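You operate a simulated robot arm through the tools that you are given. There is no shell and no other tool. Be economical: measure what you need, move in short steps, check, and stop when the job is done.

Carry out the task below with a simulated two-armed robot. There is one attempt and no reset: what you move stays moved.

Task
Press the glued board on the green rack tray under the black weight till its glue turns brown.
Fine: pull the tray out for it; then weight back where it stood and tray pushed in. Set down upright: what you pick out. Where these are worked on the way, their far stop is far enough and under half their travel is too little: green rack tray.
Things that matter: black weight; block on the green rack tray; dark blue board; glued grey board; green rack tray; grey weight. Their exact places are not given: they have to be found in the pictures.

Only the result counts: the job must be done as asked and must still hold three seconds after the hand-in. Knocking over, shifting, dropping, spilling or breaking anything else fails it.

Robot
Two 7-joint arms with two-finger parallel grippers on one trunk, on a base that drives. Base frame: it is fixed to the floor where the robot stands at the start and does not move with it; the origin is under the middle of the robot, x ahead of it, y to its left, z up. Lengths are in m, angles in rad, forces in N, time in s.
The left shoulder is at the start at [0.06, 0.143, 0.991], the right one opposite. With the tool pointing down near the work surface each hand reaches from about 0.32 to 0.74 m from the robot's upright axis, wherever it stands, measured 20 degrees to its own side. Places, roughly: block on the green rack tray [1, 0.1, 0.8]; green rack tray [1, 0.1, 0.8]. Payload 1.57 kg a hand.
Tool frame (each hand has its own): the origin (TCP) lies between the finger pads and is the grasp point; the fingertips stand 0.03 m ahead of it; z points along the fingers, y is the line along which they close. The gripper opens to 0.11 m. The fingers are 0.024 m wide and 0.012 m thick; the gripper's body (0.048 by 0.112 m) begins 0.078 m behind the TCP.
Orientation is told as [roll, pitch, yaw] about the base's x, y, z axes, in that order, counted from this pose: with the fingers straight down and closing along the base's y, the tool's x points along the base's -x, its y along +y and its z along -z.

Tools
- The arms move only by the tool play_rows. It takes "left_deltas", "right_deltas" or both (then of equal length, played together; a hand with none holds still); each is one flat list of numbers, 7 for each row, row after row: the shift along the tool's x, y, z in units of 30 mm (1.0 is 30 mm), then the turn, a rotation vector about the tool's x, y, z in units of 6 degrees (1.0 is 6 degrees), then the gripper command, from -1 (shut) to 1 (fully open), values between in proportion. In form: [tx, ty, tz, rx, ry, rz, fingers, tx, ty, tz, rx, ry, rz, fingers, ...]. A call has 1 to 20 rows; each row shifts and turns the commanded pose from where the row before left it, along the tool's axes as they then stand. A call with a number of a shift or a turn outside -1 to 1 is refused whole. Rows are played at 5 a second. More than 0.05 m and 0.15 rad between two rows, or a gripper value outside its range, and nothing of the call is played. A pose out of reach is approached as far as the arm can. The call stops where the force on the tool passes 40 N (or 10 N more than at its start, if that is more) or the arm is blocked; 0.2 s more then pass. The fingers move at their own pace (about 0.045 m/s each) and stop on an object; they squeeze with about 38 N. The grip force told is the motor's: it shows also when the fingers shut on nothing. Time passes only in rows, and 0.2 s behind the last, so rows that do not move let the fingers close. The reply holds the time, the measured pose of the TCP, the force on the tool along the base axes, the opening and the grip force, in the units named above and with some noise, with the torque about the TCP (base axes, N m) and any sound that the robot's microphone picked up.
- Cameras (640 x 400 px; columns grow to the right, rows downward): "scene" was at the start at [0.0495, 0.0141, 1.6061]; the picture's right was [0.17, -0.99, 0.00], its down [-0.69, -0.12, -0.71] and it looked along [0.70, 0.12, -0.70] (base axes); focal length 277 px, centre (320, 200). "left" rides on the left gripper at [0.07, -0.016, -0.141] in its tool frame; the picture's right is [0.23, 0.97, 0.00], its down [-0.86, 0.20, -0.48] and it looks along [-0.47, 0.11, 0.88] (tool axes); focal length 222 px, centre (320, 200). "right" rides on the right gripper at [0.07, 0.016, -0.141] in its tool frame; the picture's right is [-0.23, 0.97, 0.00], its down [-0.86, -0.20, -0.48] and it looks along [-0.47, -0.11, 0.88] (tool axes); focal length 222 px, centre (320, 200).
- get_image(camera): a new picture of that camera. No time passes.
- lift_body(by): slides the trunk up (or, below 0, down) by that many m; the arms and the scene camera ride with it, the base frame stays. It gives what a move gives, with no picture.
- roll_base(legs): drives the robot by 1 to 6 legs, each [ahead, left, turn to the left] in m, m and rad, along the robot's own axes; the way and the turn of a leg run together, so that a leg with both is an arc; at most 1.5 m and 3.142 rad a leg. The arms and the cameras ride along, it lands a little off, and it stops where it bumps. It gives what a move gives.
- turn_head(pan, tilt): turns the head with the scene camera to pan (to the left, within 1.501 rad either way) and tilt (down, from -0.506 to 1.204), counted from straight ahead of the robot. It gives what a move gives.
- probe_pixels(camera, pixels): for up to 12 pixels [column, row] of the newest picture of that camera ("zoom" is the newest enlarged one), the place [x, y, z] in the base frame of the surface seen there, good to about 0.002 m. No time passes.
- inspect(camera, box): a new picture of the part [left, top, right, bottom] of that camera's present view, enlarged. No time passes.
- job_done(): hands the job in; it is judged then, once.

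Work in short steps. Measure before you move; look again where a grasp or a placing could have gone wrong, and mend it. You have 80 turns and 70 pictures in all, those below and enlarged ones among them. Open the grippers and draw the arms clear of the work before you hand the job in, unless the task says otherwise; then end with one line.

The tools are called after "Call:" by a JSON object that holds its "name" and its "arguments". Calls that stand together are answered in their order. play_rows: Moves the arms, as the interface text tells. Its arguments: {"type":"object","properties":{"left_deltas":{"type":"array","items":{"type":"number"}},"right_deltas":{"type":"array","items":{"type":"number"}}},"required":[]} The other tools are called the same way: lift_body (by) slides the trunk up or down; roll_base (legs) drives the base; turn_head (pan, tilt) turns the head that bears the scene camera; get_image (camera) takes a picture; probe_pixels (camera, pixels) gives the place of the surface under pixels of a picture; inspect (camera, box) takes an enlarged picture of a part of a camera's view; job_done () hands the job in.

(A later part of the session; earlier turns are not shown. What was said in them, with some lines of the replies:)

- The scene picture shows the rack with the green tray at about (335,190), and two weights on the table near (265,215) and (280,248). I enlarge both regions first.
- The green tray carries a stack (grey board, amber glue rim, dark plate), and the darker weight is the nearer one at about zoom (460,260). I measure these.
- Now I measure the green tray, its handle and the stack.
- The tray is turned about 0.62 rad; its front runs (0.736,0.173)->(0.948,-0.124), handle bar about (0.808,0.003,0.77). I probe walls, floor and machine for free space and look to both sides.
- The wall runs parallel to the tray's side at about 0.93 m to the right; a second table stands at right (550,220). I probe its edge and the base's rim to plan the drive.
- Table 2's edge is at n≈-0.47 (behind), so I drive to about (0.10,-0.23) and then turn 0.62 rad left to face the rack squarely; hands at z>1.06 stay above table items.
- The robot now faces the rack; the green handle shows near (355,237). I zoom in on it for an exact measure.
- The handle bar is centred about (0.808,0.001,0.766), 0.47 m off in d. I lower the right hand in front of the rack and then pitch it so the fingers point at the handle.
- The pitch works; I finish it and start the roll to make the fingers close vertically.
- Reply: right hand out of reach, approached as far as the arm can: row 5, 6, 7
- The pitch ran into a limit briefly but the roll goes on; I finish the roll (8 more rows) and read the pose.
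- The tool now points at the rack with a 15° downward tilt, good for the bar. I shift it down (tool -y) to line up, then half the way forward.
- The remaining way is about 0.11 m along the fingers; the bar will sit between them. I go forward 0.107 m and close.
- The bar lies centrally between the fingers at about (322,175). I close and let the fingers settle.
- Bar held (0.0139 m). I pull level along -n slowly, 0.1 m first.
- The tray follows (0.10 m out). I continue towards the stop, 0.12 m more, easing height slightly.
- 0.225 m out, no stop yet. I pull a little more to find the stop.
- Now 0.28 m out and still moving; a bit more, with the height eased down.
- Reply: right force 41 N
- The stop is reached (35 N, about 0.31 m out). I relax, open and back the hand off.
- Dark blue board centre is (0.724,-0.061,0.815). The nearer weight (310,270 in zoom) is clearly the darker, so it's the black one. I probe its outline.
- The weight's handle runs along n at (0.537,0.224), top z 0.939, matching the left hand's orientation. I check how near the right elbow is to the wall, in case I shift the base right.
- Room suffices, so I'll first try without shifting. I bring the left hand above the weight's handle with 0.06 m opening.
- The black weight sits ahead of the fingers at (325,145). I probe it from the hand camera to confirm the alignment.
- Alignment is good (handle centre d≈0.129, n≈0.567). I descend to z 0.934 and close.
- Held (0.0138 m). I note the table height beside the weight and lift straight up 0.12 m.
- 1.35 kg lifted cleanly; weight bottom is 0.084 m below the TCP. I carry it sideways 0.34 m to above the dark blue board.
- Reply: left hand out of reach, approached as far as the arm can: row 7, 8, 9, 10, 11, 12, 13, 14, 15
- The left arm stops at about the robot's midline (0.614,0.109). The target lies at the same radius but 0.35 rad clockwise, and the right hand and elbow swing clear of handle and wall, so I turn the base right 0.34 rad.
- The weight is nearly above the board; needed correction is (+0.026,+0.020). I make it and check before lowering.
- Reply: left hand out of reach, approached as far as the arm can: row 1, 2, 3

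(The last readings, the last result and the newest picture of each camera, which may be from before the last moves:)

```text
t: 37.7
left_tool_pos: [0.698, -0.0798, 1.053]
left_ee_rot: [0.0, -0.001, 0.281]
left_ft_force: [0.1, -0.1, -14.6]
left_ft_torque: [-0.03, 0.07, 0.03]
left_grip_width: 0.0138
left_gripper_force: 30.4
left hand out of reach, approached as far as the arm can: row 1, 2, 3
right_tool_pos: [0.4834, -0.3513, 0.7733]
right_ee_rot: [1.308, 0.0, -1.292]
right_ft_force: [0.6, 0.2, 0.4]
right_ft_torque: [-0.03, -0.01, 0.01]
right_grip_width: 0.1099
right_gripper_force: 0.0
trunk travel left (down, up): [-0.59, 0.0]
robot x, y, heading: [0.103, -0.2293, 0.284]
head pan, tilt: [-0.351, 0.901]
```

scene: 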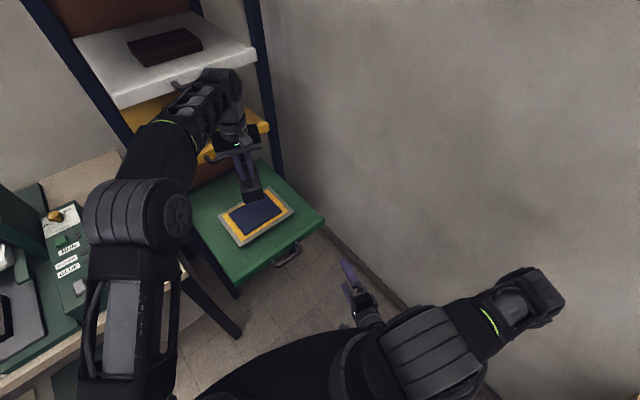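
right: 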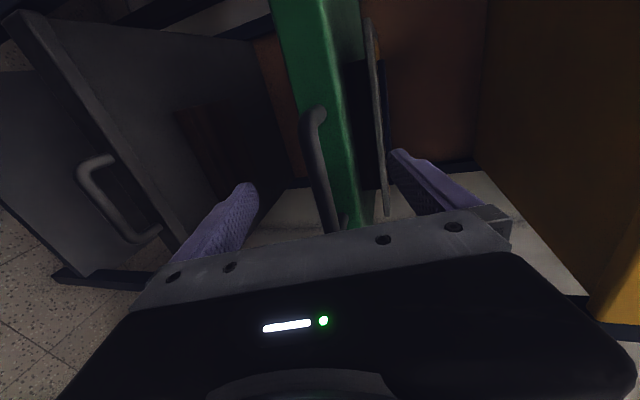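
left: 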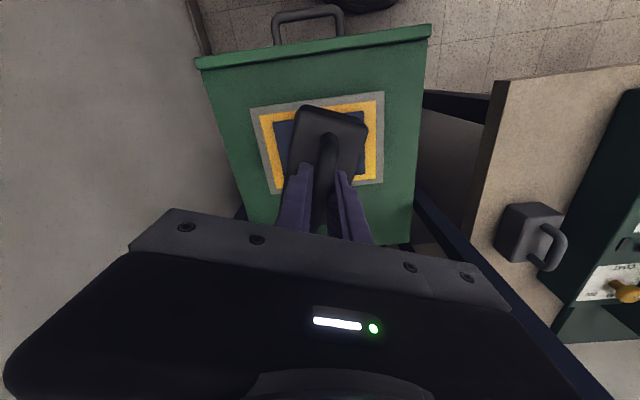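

It did not move, so either the commanded pose is still beyond reach or it's a limit. I step the command back left by 0.06 m to see which.

Call:
{"name": "play_rows", "arguments": {"left_deltas": [0, 1, 0, 0, 0, 0, -1, 0, 1, 0, 0, 0, 0, -1, 0, 0, 0, 0, 0, 0, -1]}}

```text
t: 38.5
left_tool_pos: [0.6818, -0.022, 1.0535]
left_ee_rot: [0.0, -0.001, 0.281]
left_ft_force: [0.4, -0.2, -13.2]
left_ft_torque: [-0.01, 0.05, 0.01]
left_grip_width: 0.0136
left_gripper_force: 30.4
right_tool_pos: [0.4846, -0.3512, 0.7738]
right_ee_rot: [1.31, 0.0, -1.29]
right_ft_force: [-0.2, 0.2, 0.0]
right_ft_torque: [-0.02, 0.02, 0.01]
right_grip_width: 0.11
right_gripper_force: 0.1
trunk travel left (down, up): [-0.59, 0.0]
robot x, y, heading: [0.1051, -0.231, 0.283]
head pan, tilt: [-0.351, 0.901]
```

So it is a reach limit near the midline. I turn a further 0.15 rad right so that the board comes onto the left hand's side.

Call:
{"name": "roll_base", "arguments": {"legs": [[0, 0, -0.15]]}}

```text
t: 39.5
left_tool_pos: [0.7074, -0.112, 1.055]
left_ee_rot: [-0.001, 0.0, 0.129]
left_ft_force: [0.4, -0.6, -13.5]
left_ft_torque: [0.04, 0.03, 0.01]
left_grip_width: 0.0137
left_gripper_force: 30.4
right_tool_pos: [0.4616, -0.4079, 0.7734]
right_ee_rot: [1.307, 0.0, -1.441]
right_ft_force: [-0.6, 0.7, -0.6]
right_ft_torque: [0.02, 0.04, -0.01]
right_grip_width: 0.11
right_gripper_force: 0.1
trunk travel left (down, up): [-0.59, 0.0]
robot x, y, heading: [0.1049, -0.2287, 0.132]
head pan, tilt: [-0.351, 0.901]
```

Now the correction is (+0.017,+0.051), and I also yaw the hand back +0.49 rad so the weight lies square on the board.

Call:
{"name": "play_rows", "arguments": {"left_deltas": [-0.26, 0.54, 0, 0, 0, 0, -1, -0.26, 0.54, 0, 0, 0, 0, -1, -0.26, 0.54, 0, 0, 0, 0, -1, 0, 0, 0, 0, 0, -0.94, -1, 0, 0, 0, 0, 0, -0.94, -1, 0, 0, 0, 0, 0, -0.94, -1, 0, 0, 0, 0, 0, -0.94, -1, 0, 0, 0, 0, 0, -0.92, -1, 0, 0, 0, 0, 0, 0, -1]}}

Call:
{"name": "get_image", "arguments": {"camera": "left"}}

```text
t: 41.5
left_tool_pos: [0.7233, -0.0611, 1.0533]
left_ee_rot: [0.001, 0.002, 0.62]
left_ft_force: [-0.6, 0.2, -13.6]
left_ft_torque: [0.01, 0.04, -0.01]
left_grip_width: 0.0138
left_gripper_force: 30.5
right_tool_pos: [0.4607, -0.4065, 0.7725]
right_ee_rot: [1.311, 0.0, -1.442]
right_ft_force: [1.0, 0.2, -0.3]
right_ft_torque: [0.0, 0.01, -0.02]
right_grip_width: 0.1098
right_gripper_force: 0.1
trunk travel left (down, up): [-0.59, 0.0]
robot x, y, heading: [0.1016, -0.2332, 0.138]
head pan, tilt: [-0.351, 0.901]
```

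```text
39 pictures are left
```

left: 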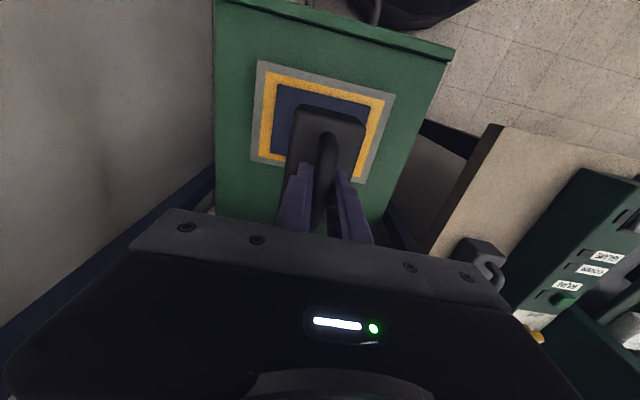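

Well aligned at (0.723,-0.061). I lower 0.146 m, then in small steps to contact.

Call:
{"name": "play_rows", "arguments": {"left_deltas": [0, 0, 0.7, 0, 0, 0, -1, 0, 0, 0.9, 0, 0, 0, -1, 0, 0, 0.9, 0, 0, 0, -1, 0, 0, 0.9, 0, 0, 0, -1, 0, 0, 0.8, 0, 0, 0, -1, 0, 0, 0.5, 0, 0, 0, -1, 0, 0, 0.17, 0, 0, 0, -1, 0, 0, 0.1, 0, 0, 0, -1, 0, 0, 0, 0, 0, 0, -1]}}

Call:
{"name": "inspect", "arguments": {"camera": "scene", "box": [160, 120, 360, 300]}}

```text
t: 43.5
left_tool_pos: [0.7231, -0.0598, 0.9034]
left_ee_rot: [-0.002, 0.003, 0.618]
left_ft_force: [-0.5, 0.0, -12.9]
left_ft_torque: [0.01, 0.03, -0.01]
left_grip_width: 0.014
left_gripper_force: 30.0
right_tool_pos: [0.4603, -0.4079, 0.7727]
right_ee_rot: [1.308, 0.001, -1.443]
right_ft_force: [0.8, -0.1, 0.2]
right_ft_torque: [0.0, -0.02, 0.0]
right_grip_width: 0.11
right_gripper_force: 0.0
trunk travel left (down, up): [-0.59, 0.0]
robot x, y, heading: [0.1015, -0.2321, 0.126]
head pan, tilt: [-0.351, 0.901]
```

```text
2.22 times, centred on (260, 210) of scene
```

zoom: 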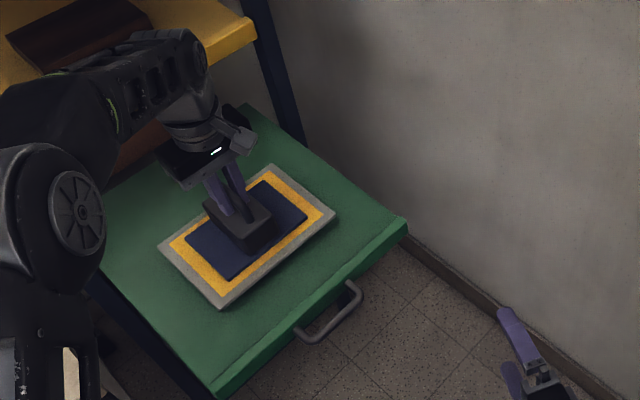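

Still hanging (−12.9 N). I go on in 2 mm steps to contact.

Call:
{"name": "play_rows", "arguments": {"left_deltas": [0, 0, 0.08, 0, 0, 0, -1, 0, 0, 0.07, 0, 0, 0, -1, 0, 0, 0, 0, 0, 0, -1]}}

```text
t: 44.3
left_tool_pos: [0.7245, -0.0619, 0.9033]
left_ee_rot: [-0.003, -0.002, 0.618]
left_ft_force: [2.8, -2.2, 3.4]
left_ft_torque: [-0.2, 0.29, -0.02]
left_grip_width: 0.0135
left_gripper_force: 30.1
right_tool_pos: [0.4605, -0.4081, 0.7726]
right_ee_rot: [1.309, 0.001, -1.443]
right_ft_force: [-0.4, 0.4, -0.5]
right_ft_torque: [0.03, -0.01, -0.03]
right_grip_width: 0.1098
right_gripper_force: 0.0
trunk travel left (down, up): [-0.59, 0.0]
robot x, y, heading: [0.1042, -0.2303, 0.13]
head pan, tilt: [-0.351, 0.901]
```

The weight rests on the board (force reversed). I open the fingers around the handle and watch the glue.

Call:
{"name": "play_rows", "arguments": {"left_deltas": [0, 0, 0, 0, 0, 0, -0.4, 0, 0, 0, 0, 0, 0, -0.2, 0, 0, 0, 0, 0, 0, -0.1]}}

Call:
{"name": "inspect", "arguments": {"camera": "scene", "box": [190, 150, 310, 260]}}

```text
t: 45.1
left_tool_pos: [0.7233, -0.0607, 0.9019]
left_ee_rot: [0.001, 0.0, 0.617]
left_ft_force: [-0.7, 0.7, -0.1]
left_ft_torque: [0.0, 0.02, 0.04]
left_grip_width: 0.0494
left_gripper_force: 0.0
right_tool_pos: [0.4603, -0.4069, 0.7731]
right_ee_rot: [1.309, 0.0, -1.443]
right_ft_force: [0.7, 0.3, 0.5]
right_ft_torque: [-0.03, -0.02, 0.01]
right_grip_width: 0.1104
right_gripper_force: 0.0
trunk travel left (down, up): [-0.59, 0.0]
robot x, y, heading: [0.1024, -0.23, 0.132]
head pan, tilt: [-0.351, 0.901]
```

```text
3.64 times, centred on (250, 205) of scene
```

zoom: 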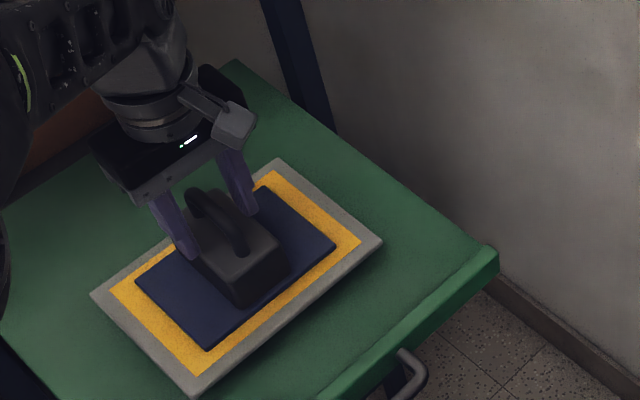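

Weight stands free on the dark blue board; glue is still amber. I wait 2 s and look again.

Call:
{"name": "play_rows", "arguments": {"left_deltas": [0, 0, 0, 0, 0, 0, -0.1, 0, 0, 0, 0, 0, 0, -0.1, 0, 0, 0, 0, 0, 0, -0.1, 0, 0, 0, 0, 0, 0, -0.1, 0, 0, 0, 0, 0, 0, -0.1, 0, 0, 0, 0, 0, 0, -0.1, 0, 0, 0, 0, 0, 0, -0.1, 0, 0, 0, 0, 0, 0, -0.1, 0, 0, 0, 0, 0, 0, -0.1, 0, 0, 0, 0, 0, 0, -0.1]}}

Call:
{"name": "inspect", "arguments": {"camera": "scene", "box": [190, 150, 310, 260]}}

```text
t: 47.3
left_tool_pos: [0.7239, -0.0617, 0.902]
left_ee_rot: [0.001, 0.001, 0.618]
left_ft_force: [-0.4, -0.1, 1.1]
left_ft_torque: [0.04, 0.03, -0.01]
left_grip_width: 0.0495
left_gripper_force: 0.1
right_tool_pos: [0.4605, -0.4078, 0.7728]
right_ee_rot: [1.309, 0.0, -1.441]
right_ft_force: [-0.2, -1.2, 0.2]
right_ft_torque: [-0.03, 0.01, -0.03]
right_grip_width: 0.11
right_gripper_force: 0.0
trunk travel left (down, up): [-0.59, 0.0]
robot x, y, heading: [0.1002, -0.2297, 0.128]
head pan, tilt: [-0.351, 0.901]
```

```text
3.64 times, centred on (250, 205) of scene
```

zoom: 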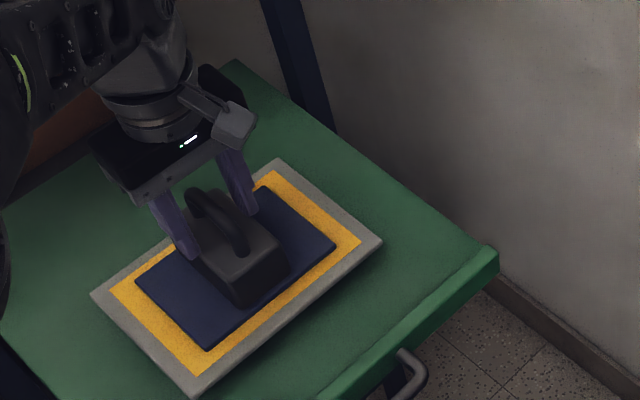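

Unchanged so far. I wait 4 s more.

Call:
{"name": "play_rows", "arguments": {"left_deltas": [0, 0, 0, 0, 0, 0, -0.1, 0, 0, 0, 0, 0, 0, -0.1, 0, 0, 0, 0, 0, 0, -0.1, 0, 0, 0, 0, 0, 0, -0.1, 0, 0, 0, 0, 0, 0, -0.1, 0, 0, 0, 0, 0, 0, -0.1, 0, 0, 0, 0, 0, 0, -0.1, 0, 0, 0, 0, 0, 0, -0.1, 0, 0, 0, 0, 0, 0, -0.1, 0, 0, 0, 0, 0, 0, -0.1, 0, 0, 0, 0, 0, 0, -0.1, 0, 0, 0, 0, 0, 0, -0.1, 0, 0, 0, 0, 0, 0, -0.1, 0, 0, 0, 0, 0, 0, -0.1, 0, 0, 0, 0, 0, 0, -0.1, 0, 0, 0, 0, 0, 0, -0.1, 0, 0, 0, 0, 0, 0, -0.1, 0, 0, 0, 0, 0, 0, -0.1, 0, 0, 0, 0, 0, 0, -0.1, 0, 0, 0, 0, 0, 0, -0.1]}}

Call:
{"name": "inspect", "arguments": {"camera": "scene", "box": [190, 150, 310, 260]}}

```text
t: 51.5
left_tool_pos: [0.7227, -0.0608, 0.9001]
left_ee_rot: [0.001, 0.001, 0.617]
left_ft_force: [-0.3, -0.3, 0.1]
left_ft_torque: [0.01, 0.01, 0.03]
left_grip_width: 0.0497
left_gripper_force: 0.1
right_tool_pos: [0.4613, -0.4067, 0.7736]
right_ee_rot: [1.308, 0.0, -1.442]
right_ft_force: [0.5, 0.4, -0.7]
right_ft_torque: [-0.04, -0.01, -0.02]
right_grip_width: 0.11
right_gripper_force: 0.0
trunk travel left (down, up): [-0.59, 0.0]
robot x, y, heading: [0.1071, -0.2296, 0.129]
head pan, tilt: [-0.351, 0.901]
```

```text
3.64 times, centred on (250, 205) of scene
```

zoom: 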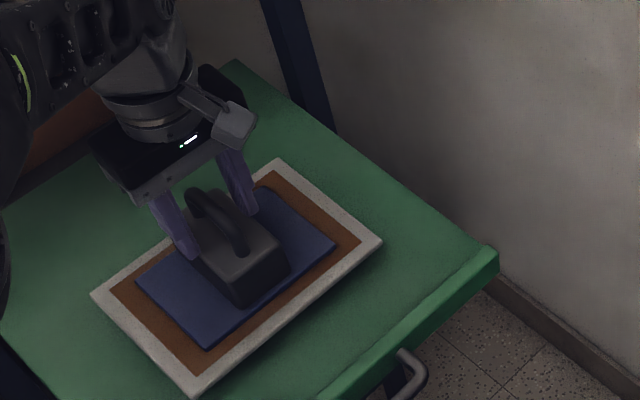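

The glue has turned brown. I grip the handle again, and lift the weight straight up.

Call:
{"name": "play_rows", "arguments": {"left_deltas": [0, 0, 0, 0, 0, 0, -1, 0, 0, 0, 0, 0, 0, -1, 0, 0, 0, 0, 0, 0, -1, 0, 0, 0, 0, 0, 0, -1, 0, 0, -0.1, 0, 0, 0, -1, 0, 0, -0.3, 0, 0, 0, -1, 0, 0, -0.7, 0, 0, 0, -1, 0, 0, -1, 0, 0, 0, -1, 0, 0, -1, 0, 0, 0, -1, 0, 0, -1, 0, 0, 0, -1, 0, 0, -1, 0, 0, 0, -1]}}

Call:
{"name": "inspect", "arguments": {"camera": "scene", "box": [160, 120, 360, 300]}}

```text
t: 53.9
left_tool_pos: [0.7228, -0.0622, 1.0557]
left_ee_rot: [0.001, 0.001, 0.617]
left_ft_force: [-0.5, 0.4, -13.6]
left_ft_torque: [-0.03, 0.03, 0.01]
left_grip_width: 0.0136
left_gripper_force: 30.5
right_tool_pos: [0.4609, -0.4082, 0.7727]
right_ee_rot: [1.311, 0.0, -1.441]
right_ft_force: [0.1, -0.1, -0.8]
right_ft_torque: [-0.04, 0.03, -0.01]
right_grip_width: 0.1101
right_gripper_force: 0.1
trunk travel left (down, up): [-0.59, 0.0]
robot x, y, heading: [0.1063, -0.2307, 0.127]
head pan, tilt: [-0.351, 0.901]
```

```text
2.22 times, centred on (260, 210) of scene
```

zoom: 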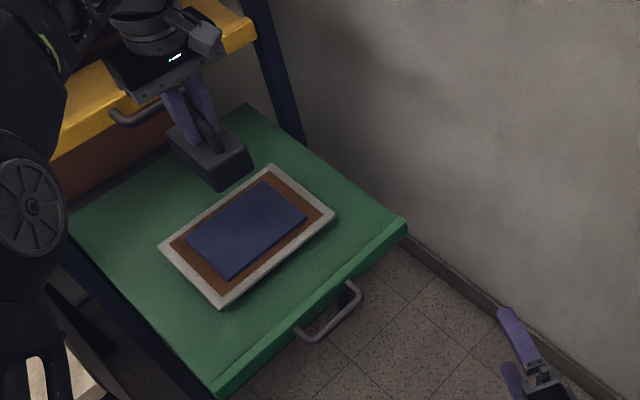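

Glue brown, board undisturbed, weight in hand. I draw the hand in 0.03 m, undo the yaw, then turn the base back 0.49 rad.

Call:
{"name": "play_rows", "arguments": {"left_deltas": [0.5, 0, 0, 0, 0, 0, -1, 0.6, 0, 0, 0, 0, 0, -1, 0, 0, 0, 0, 0, 0.94, -1, 0, 0, 0, 0, 0, 0.94, -1, 0, 0, 0, 0, 0, 0.94, -1, 0, 0, 0, 0, 0, 0.94, -1, 0, 0, 0, 0, 0, 0.92, -1, 0, 0, 0, 0, 0, 0, -1]}}

Call:
{"name": "roll_base", "arguments": {"legs": [[0, 0, 0.491]]}}

Call:
{"name": "get_image", "arguments": {"camera": "left"}}

```text
t: 55.7
left_tool_pos: [0.6958, -0.0796, 1.0528]
left_ee_rot: [0.0, 0.002, 0.127]
left_ft_force: [0.4, 0.1, -13.7]
left_ft_torque: [-0.02, 0.05, 0.0]
left_grip_width: 0.0137
left_gripper_force: 29.6
right_tool_pos: [0.4606, -0.4082, 0.7729]
right_ee_rot: [1.308, 0.001, -1.441]
right_ft_force: [-0.7, -0.5, -0.4]
right_ft_torque: [-0.01, -0.01, 0.01]
right_grip_width: 0.1099
right_gripper_force: 0.0
trunk travel left (down, up): [-0.59, 0.0]
robot x, y, heading: [0.1017, -0.2304, 0.132]
head pan, tilt: [-0.351, 0.901]
```

```text
t: 57.5
left_tool_pos: [0.55, 0.1859, 1.0528]
left_ee_rot: [-0.001, 0.004, 0.629]
left_ft_force: [-0.6, 0.2, -13.8]
left_ft_torque: [-0.03, 0.03, -0.01]
left_grip_width: 0.0136
left_gripper_force: 29.9
right_tool_pos: [0.5018, -0.2133, 0.7734]
right_ee_rot: [1.308, 0.0, -0.942]
right_ft_force: [0.2, 0.0, 0.1]
right_ft_torque: [0.0, -0.02, -0.03]
right_grip_width: 0.1099
right_gripper_force: 0.0
trunk travel left (down, up): [-0.59, 0.0]
robot x, y, heading: [0.1023, -0.2349, 0.629]
head pan, tilt: [-0.351, 0.901]
```

```text
33 pictures are left
```

left: 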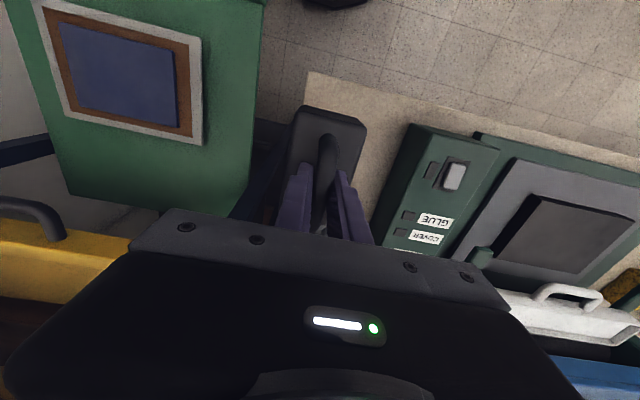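

Back at the table; correction to the pick pose (0.5365,0.2245) is small. I align and lower to just above the table.

Call:
{"name": "play_rows", "arguments": {"left_deltas": [-0.2, 0.65, 0, 0, 0, 0.04, -1, -0.19, 0.65, 0, 0, 0, 0.04, -1, 0, 0, 0, 0, 0, 0, -1, 0, 0, 0.9, 0, 0, 0, -1, 0, 0, 0.9, 0, 0, 0, -1, 0, 0, 0.9, 0, 0, 0, -1, 0, 0, 0.6, 0, 0, 0, -1, 0, 0, 0, 0, 0, 0, -1]}}

Call:
{"name": "get_image", "arguments": {"camera": "left"}}

```text
t: 59.3
left_tool_pos: [0.5375, 0.2249, 0.9514]
left_ee_rot: [0.001, 0.002, 0.621]
left_ft_force: [-0.4, -0.5, -13.9]
left_ft_torque: [-0.03, 0.02, -0.01]
left_grip_width: 0.0138
left_gripper_force: 30.6
right_tool_pos: [0.5015, -0.2151, 0.7739]
right_ee_rot: [1.308, 0.0, -0.942]
right_ft_force: [1.0, -0.7, 0.1]
right_ft_torque: [0.01, 0.03, 0.0]
right_grip_width: 0.1099
right_gripper_force: 0.1
trunk travel left (down, up): [-0.59, 0.0]
robot x, y, heading: [0.105, -0.2292, 0.627]
head pan, tilt: [-0.351, 0.901]
```

```text
32 pictures are left
```

left: 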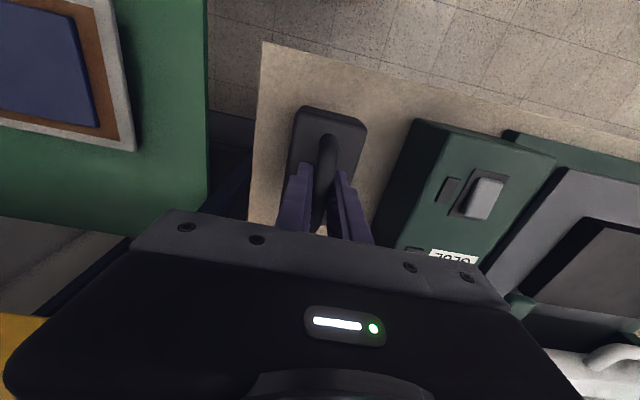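

The view matches the pick pose. Expected contact is near z 0.935; I lower the last bit in small steps.

Call:
{"name": "play_rows", "arguments": {"left_deltas": [0, 0, 0.3, 0, 0, 0, -1, 0, 0, 0.15, 0, 0, 0, -1, 0, 0, 0.07, 0, 0, 0, -1, 0, 0, 0.05, 0, 0, 0, -1, 0, 0, 0, 0, 0, 0, -1]}}

```text
t: 60.5
left_tool_pos: [0.5366, 0.2258, 0.9354]
left_ee_rot: [0.001, 0.002, 0.622]
left_ft_force: [0.0, 1.0, -12.6]
left_ft_torque: [0.0, 0.04, -0.01]
left_grip_width: 0.0137
left_gripper_force: 30.8
right_tool_pos: [0.5031, -0.2148, 0.772]
right_ee_rot: [1.309, 0.0, -0.943]
right_ft_force: [-0.9, 0.8, 0.7]
right_ft_torque: [0.01, 0.02, 0.0]
right_grip_width: 0.1101
right_gripper_force: 0.1
trunk travel left (down, up): [-0.59, 0.0]
robot x, y, heading: [0.1021, -0.2293, 0.627]
head pan, tilt: [-0.351, 0.901]
```

Still hanging by a hair; 1–2 mm more.

Call:
{"name": "play_rows", "arguments": {"left_deltas": [0, 0, 0.05, 0, 0, 0, -1, 0, 0, 0.04, 0, 0, 0, -1, 0, 0, 0, 0, 0, 0, -1]}}

```text
t: 61.3
left_tool_pos: [0.5371, 0.2262, 0.9357]
left_ee_rot: [0.002, -0.003, 0.623]
left_ft_force: [-0.4, 2.8, 2.9]
left_ft_torque: [-0.37, 0.58, -0.03]
left_grip_width: 0.0136
left_gripper_force: 30.2
right_tool_pos: [0.5005, -0.2139, 0.7737]
right_ee_rot: [1.309, 0.001, -0.942]
right_ft_force: [-0.6, -0.5, 0.6]
right_ft_torque: [0.02, 0.0, 0.02]
right_grip_width: 0.1101
right_gripper_force: 0.0
trunk travel left (down, up): [-0.59, 0.0]
robot x, y, heading: [0.1056, -0.2327, 0.626]
head pan, tilt: [-0.351, 0.901]
```

Contact made. I open gently, lift the hand away and look.

Call:
{"name": "play_rows", "arguments": {"left_deltas": [0, 0, 0, 0, 0, 0, -0.4, 0, 0, 0, 0, 0, 0, 0, 0, 0, 0, 0, 0, 0, 0.09, 0, 0, -0.5, 0, 0, 0, 0.09, 0, 0, -1, 0, 0, 0, 0.09, 0, 0, -1, 0, 0, 0, 0.09, 0, 0, -1, 0, 0, 0, 0.09, 0, 0, -1, 0, 0, 0, 0.09, 0, 0.8, 0, 0, 0, 0, 0.09, 0, 0.8, 0, 0, 0, 0, 0.09, 0, 0.8, 0, 0, 0, 0, 0.09, 0, 0.8, 0, 0, 0, 0, 0.09]}}

Call:
{"name": "turn_head", "arguments": {"pan": -0.1, "tilt": 0.8}}

Call:
{"name": "get_image", "arguments": {"camera": "scene"}}

Call:
{"name": "get_image", "arguments": {"camera": "left"}}

Call:
{"name": "get_image", "arguments": {"camera": "right"}}

```text
t: 63.9
left_tool_pos: [0.4807, 0.3023, 1.0696]
left_ee_rot: [0.001, 0.0, 0.621]
left_ft_force: [1.1, 0.3, -0.2]
left_ft_torque: [0.05, 0.01, 0.0]
left_grip_width: 0.06
left_gripper_force: 0.1
right_tool_pos: [0.5013, -0.2147, 0.7719]
right_ee_rot: [1.308, -0.002, -0.943]
right_ft_force: [0.6, 0.6, 0.3]
right_ft_torque: [0.02, 0.0, 0.01]
right_grip_width: 0.1099
right_gripper_force: 0.2
trunk travel left (down, up): [-0.59, 0.0]
robot x, y, heading: [0.1015, -0.2345, 0.628]
head pan, tilt: [-0.351, 0.901]
```

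```text
t: 64.7
left_tool_pos: [0.4823, 0.3015, 1.0694]
left_ee_rot: [0.001, 0.0, 0.621]
left_ft_force: [-0.1, 0.2, -0.4]
left_ft_torque: [-0.01, -0.02, -0.02]
left_grip_width: 0.0599
left_gripper_force: 0.0
right_tool_pos: [0.5012, -0.2152, 0.7737]
right_ee_rot: [1.309, -0.001, -0.943]
right_ft_force: [0.1, 0.9, 0.3]
right_ft_torque: [0.02, -0.04, -0.02]
right_grip_width: 0.11
right_gripper_force: 0.1
trunk travel left (down, up): [-0.59, 0.0]
robot x, y, heading: [0.1012, -0.2314, 0.627]
head pan, tilt: [-0.099, 0.799]
```

```text
31 pictures are left
```

scene: 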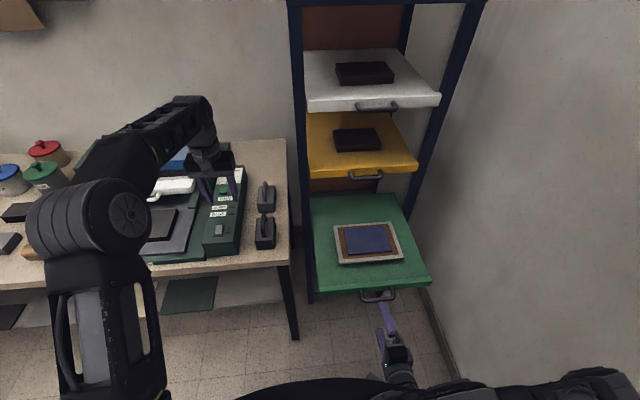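

```text
30 pictures are left
```

left: 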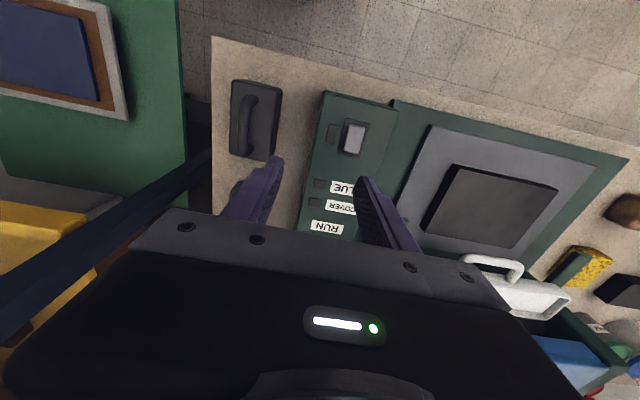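

```text
29 pictures are left
```

right: 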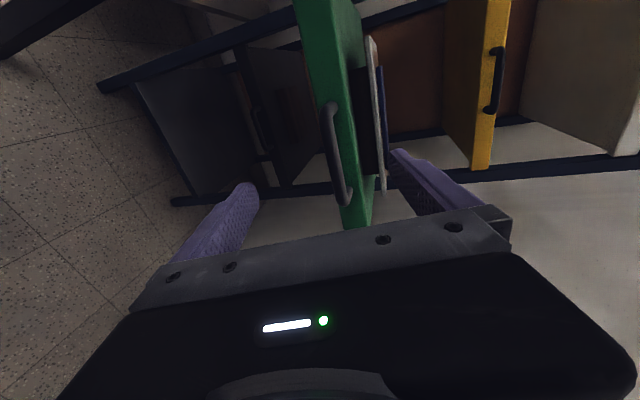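

The weight is back in place. Now I advance the right hand onto the tray handle again (bar seen centred at about (335,150)) and grip it.

Call:
{"name": "play_rows", "arguments": {"right_deltas": [0, 0.13, 0.66, 0, 0, 0, 1, 0, 0.13, 0.66, 0, 0, 0, 1, 0, 0.1, 0.6, 0, 0, 0, 1, 0, 0, 0, 0, 0, 0, 0, 0, 0, 0, 0, 0, 0, -1, 0, 0, 0, 0, 0, 0, -1, 0, 0, 0, 0, 0, 0, -1, 0, 0, 0, 0, 0, 0, -1, 0, 0, 0, 0, 0, 0, -1, 0, 0, 0, 0, 0, 0, -1]}}

Call:
{"name": "probe_pixels", "arguments": {"camera": "left", "pixels": [[232, 83], [282, 88], [230, 152], [270, 160], [245, 145], [258, 95]]}}

```text
t: 66.9
left_tool_pos: [0.4805, 0.3014, 1.0696]
left_ee_rot: [0.001, 0.001, 0.621]
left_ft_force: [0.2, 0.4, 0.4]
left_ft_torque: [-0.01, 0.01, -0.02]
left_grip_width: 0.0599
left_gripper_force: 0.1
right_tool_pos: [0.549, -0.1783, 0.7703]
right_ee_rot: [1.316, -0.001, -0.944]
right_ft_force: [4.7, -0.4, 17.9]
right_ft_torque: [0.17, -0.25, -0.13]
right_grip_width: 0.014
right_gripper_force: 25.9
trunk travel left (down, up): [-0.59, 0.0]
robot x, y, heading: [0.1053, -0.2328, 0.628]
head pan, tilt: [-0.099, 0.799]
```

```text
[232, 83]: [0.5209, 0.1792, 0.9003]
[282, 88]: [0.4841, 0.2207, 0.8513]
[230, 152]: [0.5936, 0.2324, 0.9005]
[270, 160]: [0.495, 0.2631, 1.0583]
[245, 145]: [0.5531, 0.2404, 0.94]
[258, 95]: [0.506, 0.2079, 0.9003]
```

Bar held again (0.014 m), weight within 2–4 mm of its old corners. I push the tray in smoothly, most of the 0.312 m.

Call:
{"name": "play_rows", "arguments": {"right_deltas": [0, 0.12, 0.2, 0, 0, 0, -1, 0, 0.12, 0.4, 0, 0, 0, -1, -0.01, 0.17, 0.64, 0, 0, 0, -1, -0.01, 0.17, 0.64, 0, 0, 0, -1, -0.01, 0.17, 0.64, 0, 0, 0, -1, -0.01, 0.17, 0.64, 0, 0, 0, -1, -0.01, 0.17, 0.64, 0, 0, 0, -1, -0.01, 0.17, 0.64, 0, 0, 0, -1, -0.01, 0.17, 0.64, 0, 0, 0, -1, -0.01, 0.17, 0.64, 0, 0, 0, -1, -0.01, 0.17, 0.64, 0, 0, 0, -1, -0.01, 0.17, 0.64, 0, 0, 0, -1, -0.01, 0.17, 0.64, 0, 0, 0, -1, -0.01, 0.17, 0.64, 0, 0, 0, -1, -0.01, 0.17, 0.64, 0, 0, 0, -1, 0, 0.13, 0.5, 0, 0, 0, -1]}}

Call:
{"name": "get_image", "arguments": {"camera": "scene"}}

```text
t: 70.3
left_tool_pos: [0.4815, 0.3037, 1.069]
left_ee_rot: [-0.001, 0.0, 0.62]
left_ft_force: [0.0, -0.6, -0.4]
left_ft_torque: [0.01, -0.01, 0.0]
left_grip_width: 0.0601
left_gripper_force: 0.0
right_tool_pos: [0.7839, -0.0077, 0.771]
right_ee_rot: [1.308, 0.0, -0.935]
right_ft_force: [-13.1, 19.4, -3.8]
right_ft_torque: [0.13, 0.13, 0.86]
right_grip_width: 0.0139
right_gripper_force: 30.8
trunk travel left (down, up): [-0.59, 0.0]
robot x, y, heading: [0.1019, -0.2307, 0.629]
head pan, tilt: [-0.099, 0.799]
```

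```text
28 pictures are left
```

scene: 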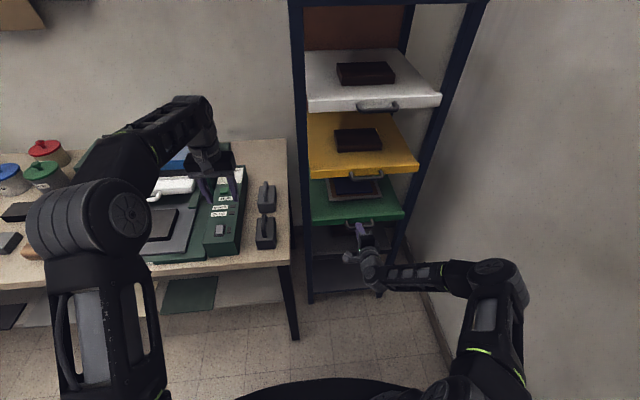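

About 0.02 m remains; a side load of ~23 N shows the hand a few mm to the right. I ease it left and push the rest.

Call:
{"name": "play_rows", "arguments": {"right_deltas": [0.15, 0, 0, 0, 0, 0, -1, 0.06, 0.08, 0.3, 0, 0, 0, -1, 0.02, 0.08, 0.3, 0, 0, 0, -1, 0, 0.04, 0.1, 0, 0, 0, -1]}}

```text
t: 71.3
left_tool_pos: [0.4822, 0.3, 1.0709]
left_ee_rot: [-0.001, -0.001, 0.62]
left_ft_force: [-0.4, -0.4, 0.5]
left_ft_torque: [0.02, 0.02, 0.0]
left_grip_width: 0.0601
left_gripper_force: 0.1
right_tool_pos: [0.8008, 0.0012, 0.7685]
right_ee_rot: [1.305, -0.002, -0.947]
right_ft_force: [-23.2, -23.0, -7.3]
right_ft_torque: [-0.32, 0.04, -0.02]
right_grip_width: 0.0138
right_gripper_force: 30.2
trunk travel left (down, up): [-0.59, 0.0]
robot x, y, heading: [0.106, -0.2317, 0.626]
head pan, tilt: [-0.099, 0.799]
```

32 N against the push: the tray is at its inner stop. I relax slightly, open and back the hand away.

Call:
{"name": "play_rows", "arguments": {"right_deltas": [0, -0.02, -0.1, 0, 0, 0, -1, 0, 0, 0, 0, 0, 0, 0, 0, 0, 0, 0, 0, 0, 1, 0, 0, 0, 0, 0, 0, 1, 0, 0, 0, 0, 0, 0, 1, 0, 0, 0, 0, 0, 0, 1, 0, -0.1, -0.7, 0, 0, 0, 1, 0, -0.15, -0.8, 0, 0, 0, 1, 0, -0.15, -0.9, 0, 0, 0, 1, 0, -0.15, -0.9, 0, 0, 0, 1, 0, -0.15, -0.9, 0, 0, 0, 1, 0, -0.15, -0.9, 0, 0, 0, 1]}}

Call:
{"name": "inspect", "arguments": {"camera": "scene", "box": [240, 130, 440, 270]}}

```text
t: 73.9
left_tool_pos: [0.4809, 0.3017, 1.0685]
left_ee_rot: [0.001, -0.002, 0.62]
left_ft_force: [-0.1, 0.3, -0.6]
left_ft_torque: [0.01, 0.01, -0.04]
left_grip_width: 0.0599
left_gripper_force: 0.1
right_tool_pos: [0.6733, -0.0851, 0.787]
right_ee_rot: [1.308, -0.001, -0.94]
right_ft_force: [0.2, -0.5, 0.8]
right_ft_torque: [0.02, 0.02, 0.04]
right_grip_width: 0.1102
right_gripper_force: 0.0
trunk travel left (down, up): [-0.59, 0.0]
robot x, y, heading: [0.1041, -0.2346, 0.628]
head pan, tilt: [-0.099, 0.799]
```

```text
2.86 times, centred on (340, 200) of scene
```

zoom: 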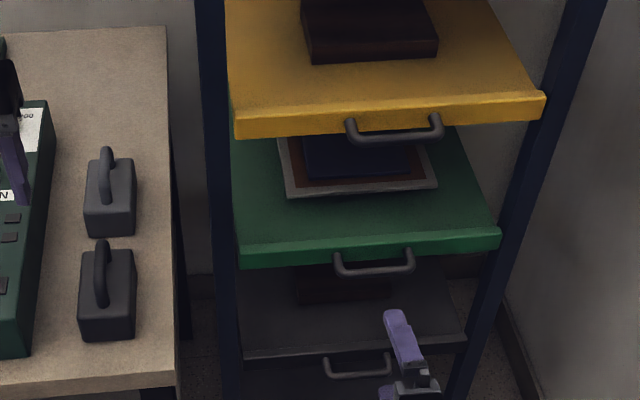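

Call:
{"name": "probe_pixels", "arguments": {"camera": "zoom", "pixels": [[243, 245], [497, 232], [370, 240], [373, 270], [289, 193], [436, 186], [350, 155], [100, 245], [100, 270], [85, 290], [137, 330]]}}

Call:
{"name": "inspect", "arguments": {"camera": "scene", "box": [310, 170, 410, 220]}}

```text
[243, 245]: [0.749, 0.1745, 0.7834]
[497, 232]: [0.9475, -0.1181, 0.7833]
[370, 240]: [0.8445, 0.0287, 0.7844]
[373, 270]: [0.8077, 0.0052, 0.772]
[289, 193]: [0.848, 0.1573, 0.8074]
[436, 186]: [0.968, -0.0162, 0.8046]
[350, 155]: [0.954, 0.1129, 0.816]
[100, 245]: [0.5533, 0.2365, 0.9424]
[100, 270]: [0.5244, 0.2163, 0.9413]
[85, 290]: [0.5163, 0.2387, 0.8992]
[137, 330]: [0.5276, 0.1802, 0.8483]
```

```text
6.40 times, centred on (360, 195) of scene
```

zoom: 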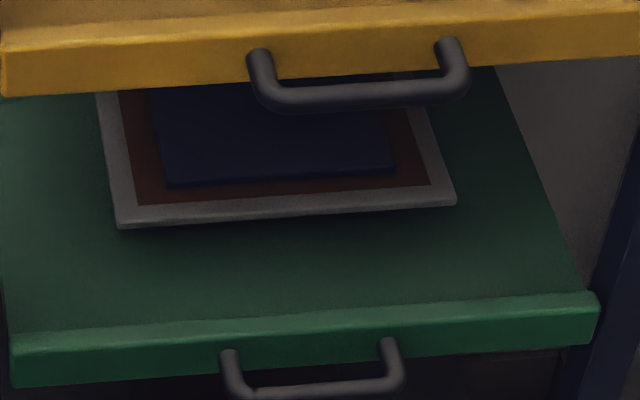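

Tray and board read as at the start, glue brown, weight upright in place. I raise and fully open the left hand and draw the right hand a little further back.

Call:
{"name": "play_rows", "arguments": {"left_deltas": [0, 0, -0.8, 0, 0, 0, 0.5, 0, 0, -0.8, 0, 0, 0, 1, 0, 0, 0, 0, 0, 0, 1], "right_deltas": [0, 0, -0.8, 0, 0, 0, 1, 0, 0, -0.8, 0, 0, 0, 1, 0, 0, 0, 0, 0, 0, 1]}}

Call:
{"name": "get_image", "arguments": {"camera": "scene"}}

```text
t: 74.7
left_tool_pos: [0.4816, 0.3009, 1.0911]
left_ee_rot: [-0.002, 0.0, 0.621]
left_ft_force: [-0.1, 0.2, -0.6]
left_ft_torque: [0.0, -0.02, 0.0]
left_grip_width: 0.11
left_gripper_force: 0.1
left hand out of reach, approached as far as the arm can: row 2
right_tool_pos: [0.6366, -0.1115, 0.7984]
right_ee_rot: [1.309, 0.0, -0.942]
right_ft_force: [0.0, 0.8, -0.6]
right_ft_torque: [-0.03, -0.01, 0.04]
right_grip_width: 0.1099
right_gripper_force: 0.0
trunk travel left (down, up): [-0.59, 0.0]
robot x, y, heading: [0.1005, -0.2326, 0.627]
head pan, tilt: [-0.099, 0.799]
```

```text
25 pictures are left
```

scene: 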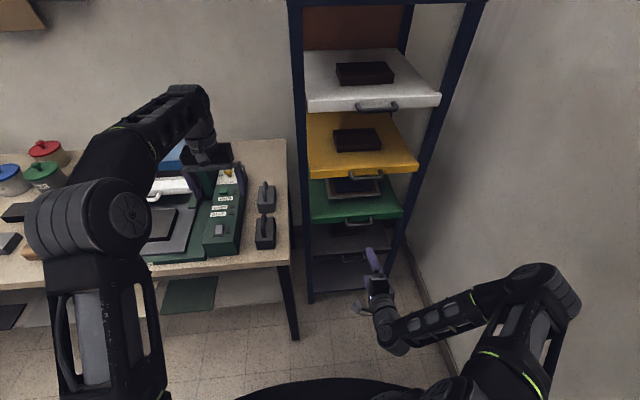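

Everything is in its place and both hands are clear and open; I hand in.

Call:
{"name": "job_done", "arguments": {}}

```text
The job is handed in.
```

The black weight pressed the glued board until its glue turned brown; the weight is back upright within a few millimetres of where it stood, and the green tray is pushed in to its stop.
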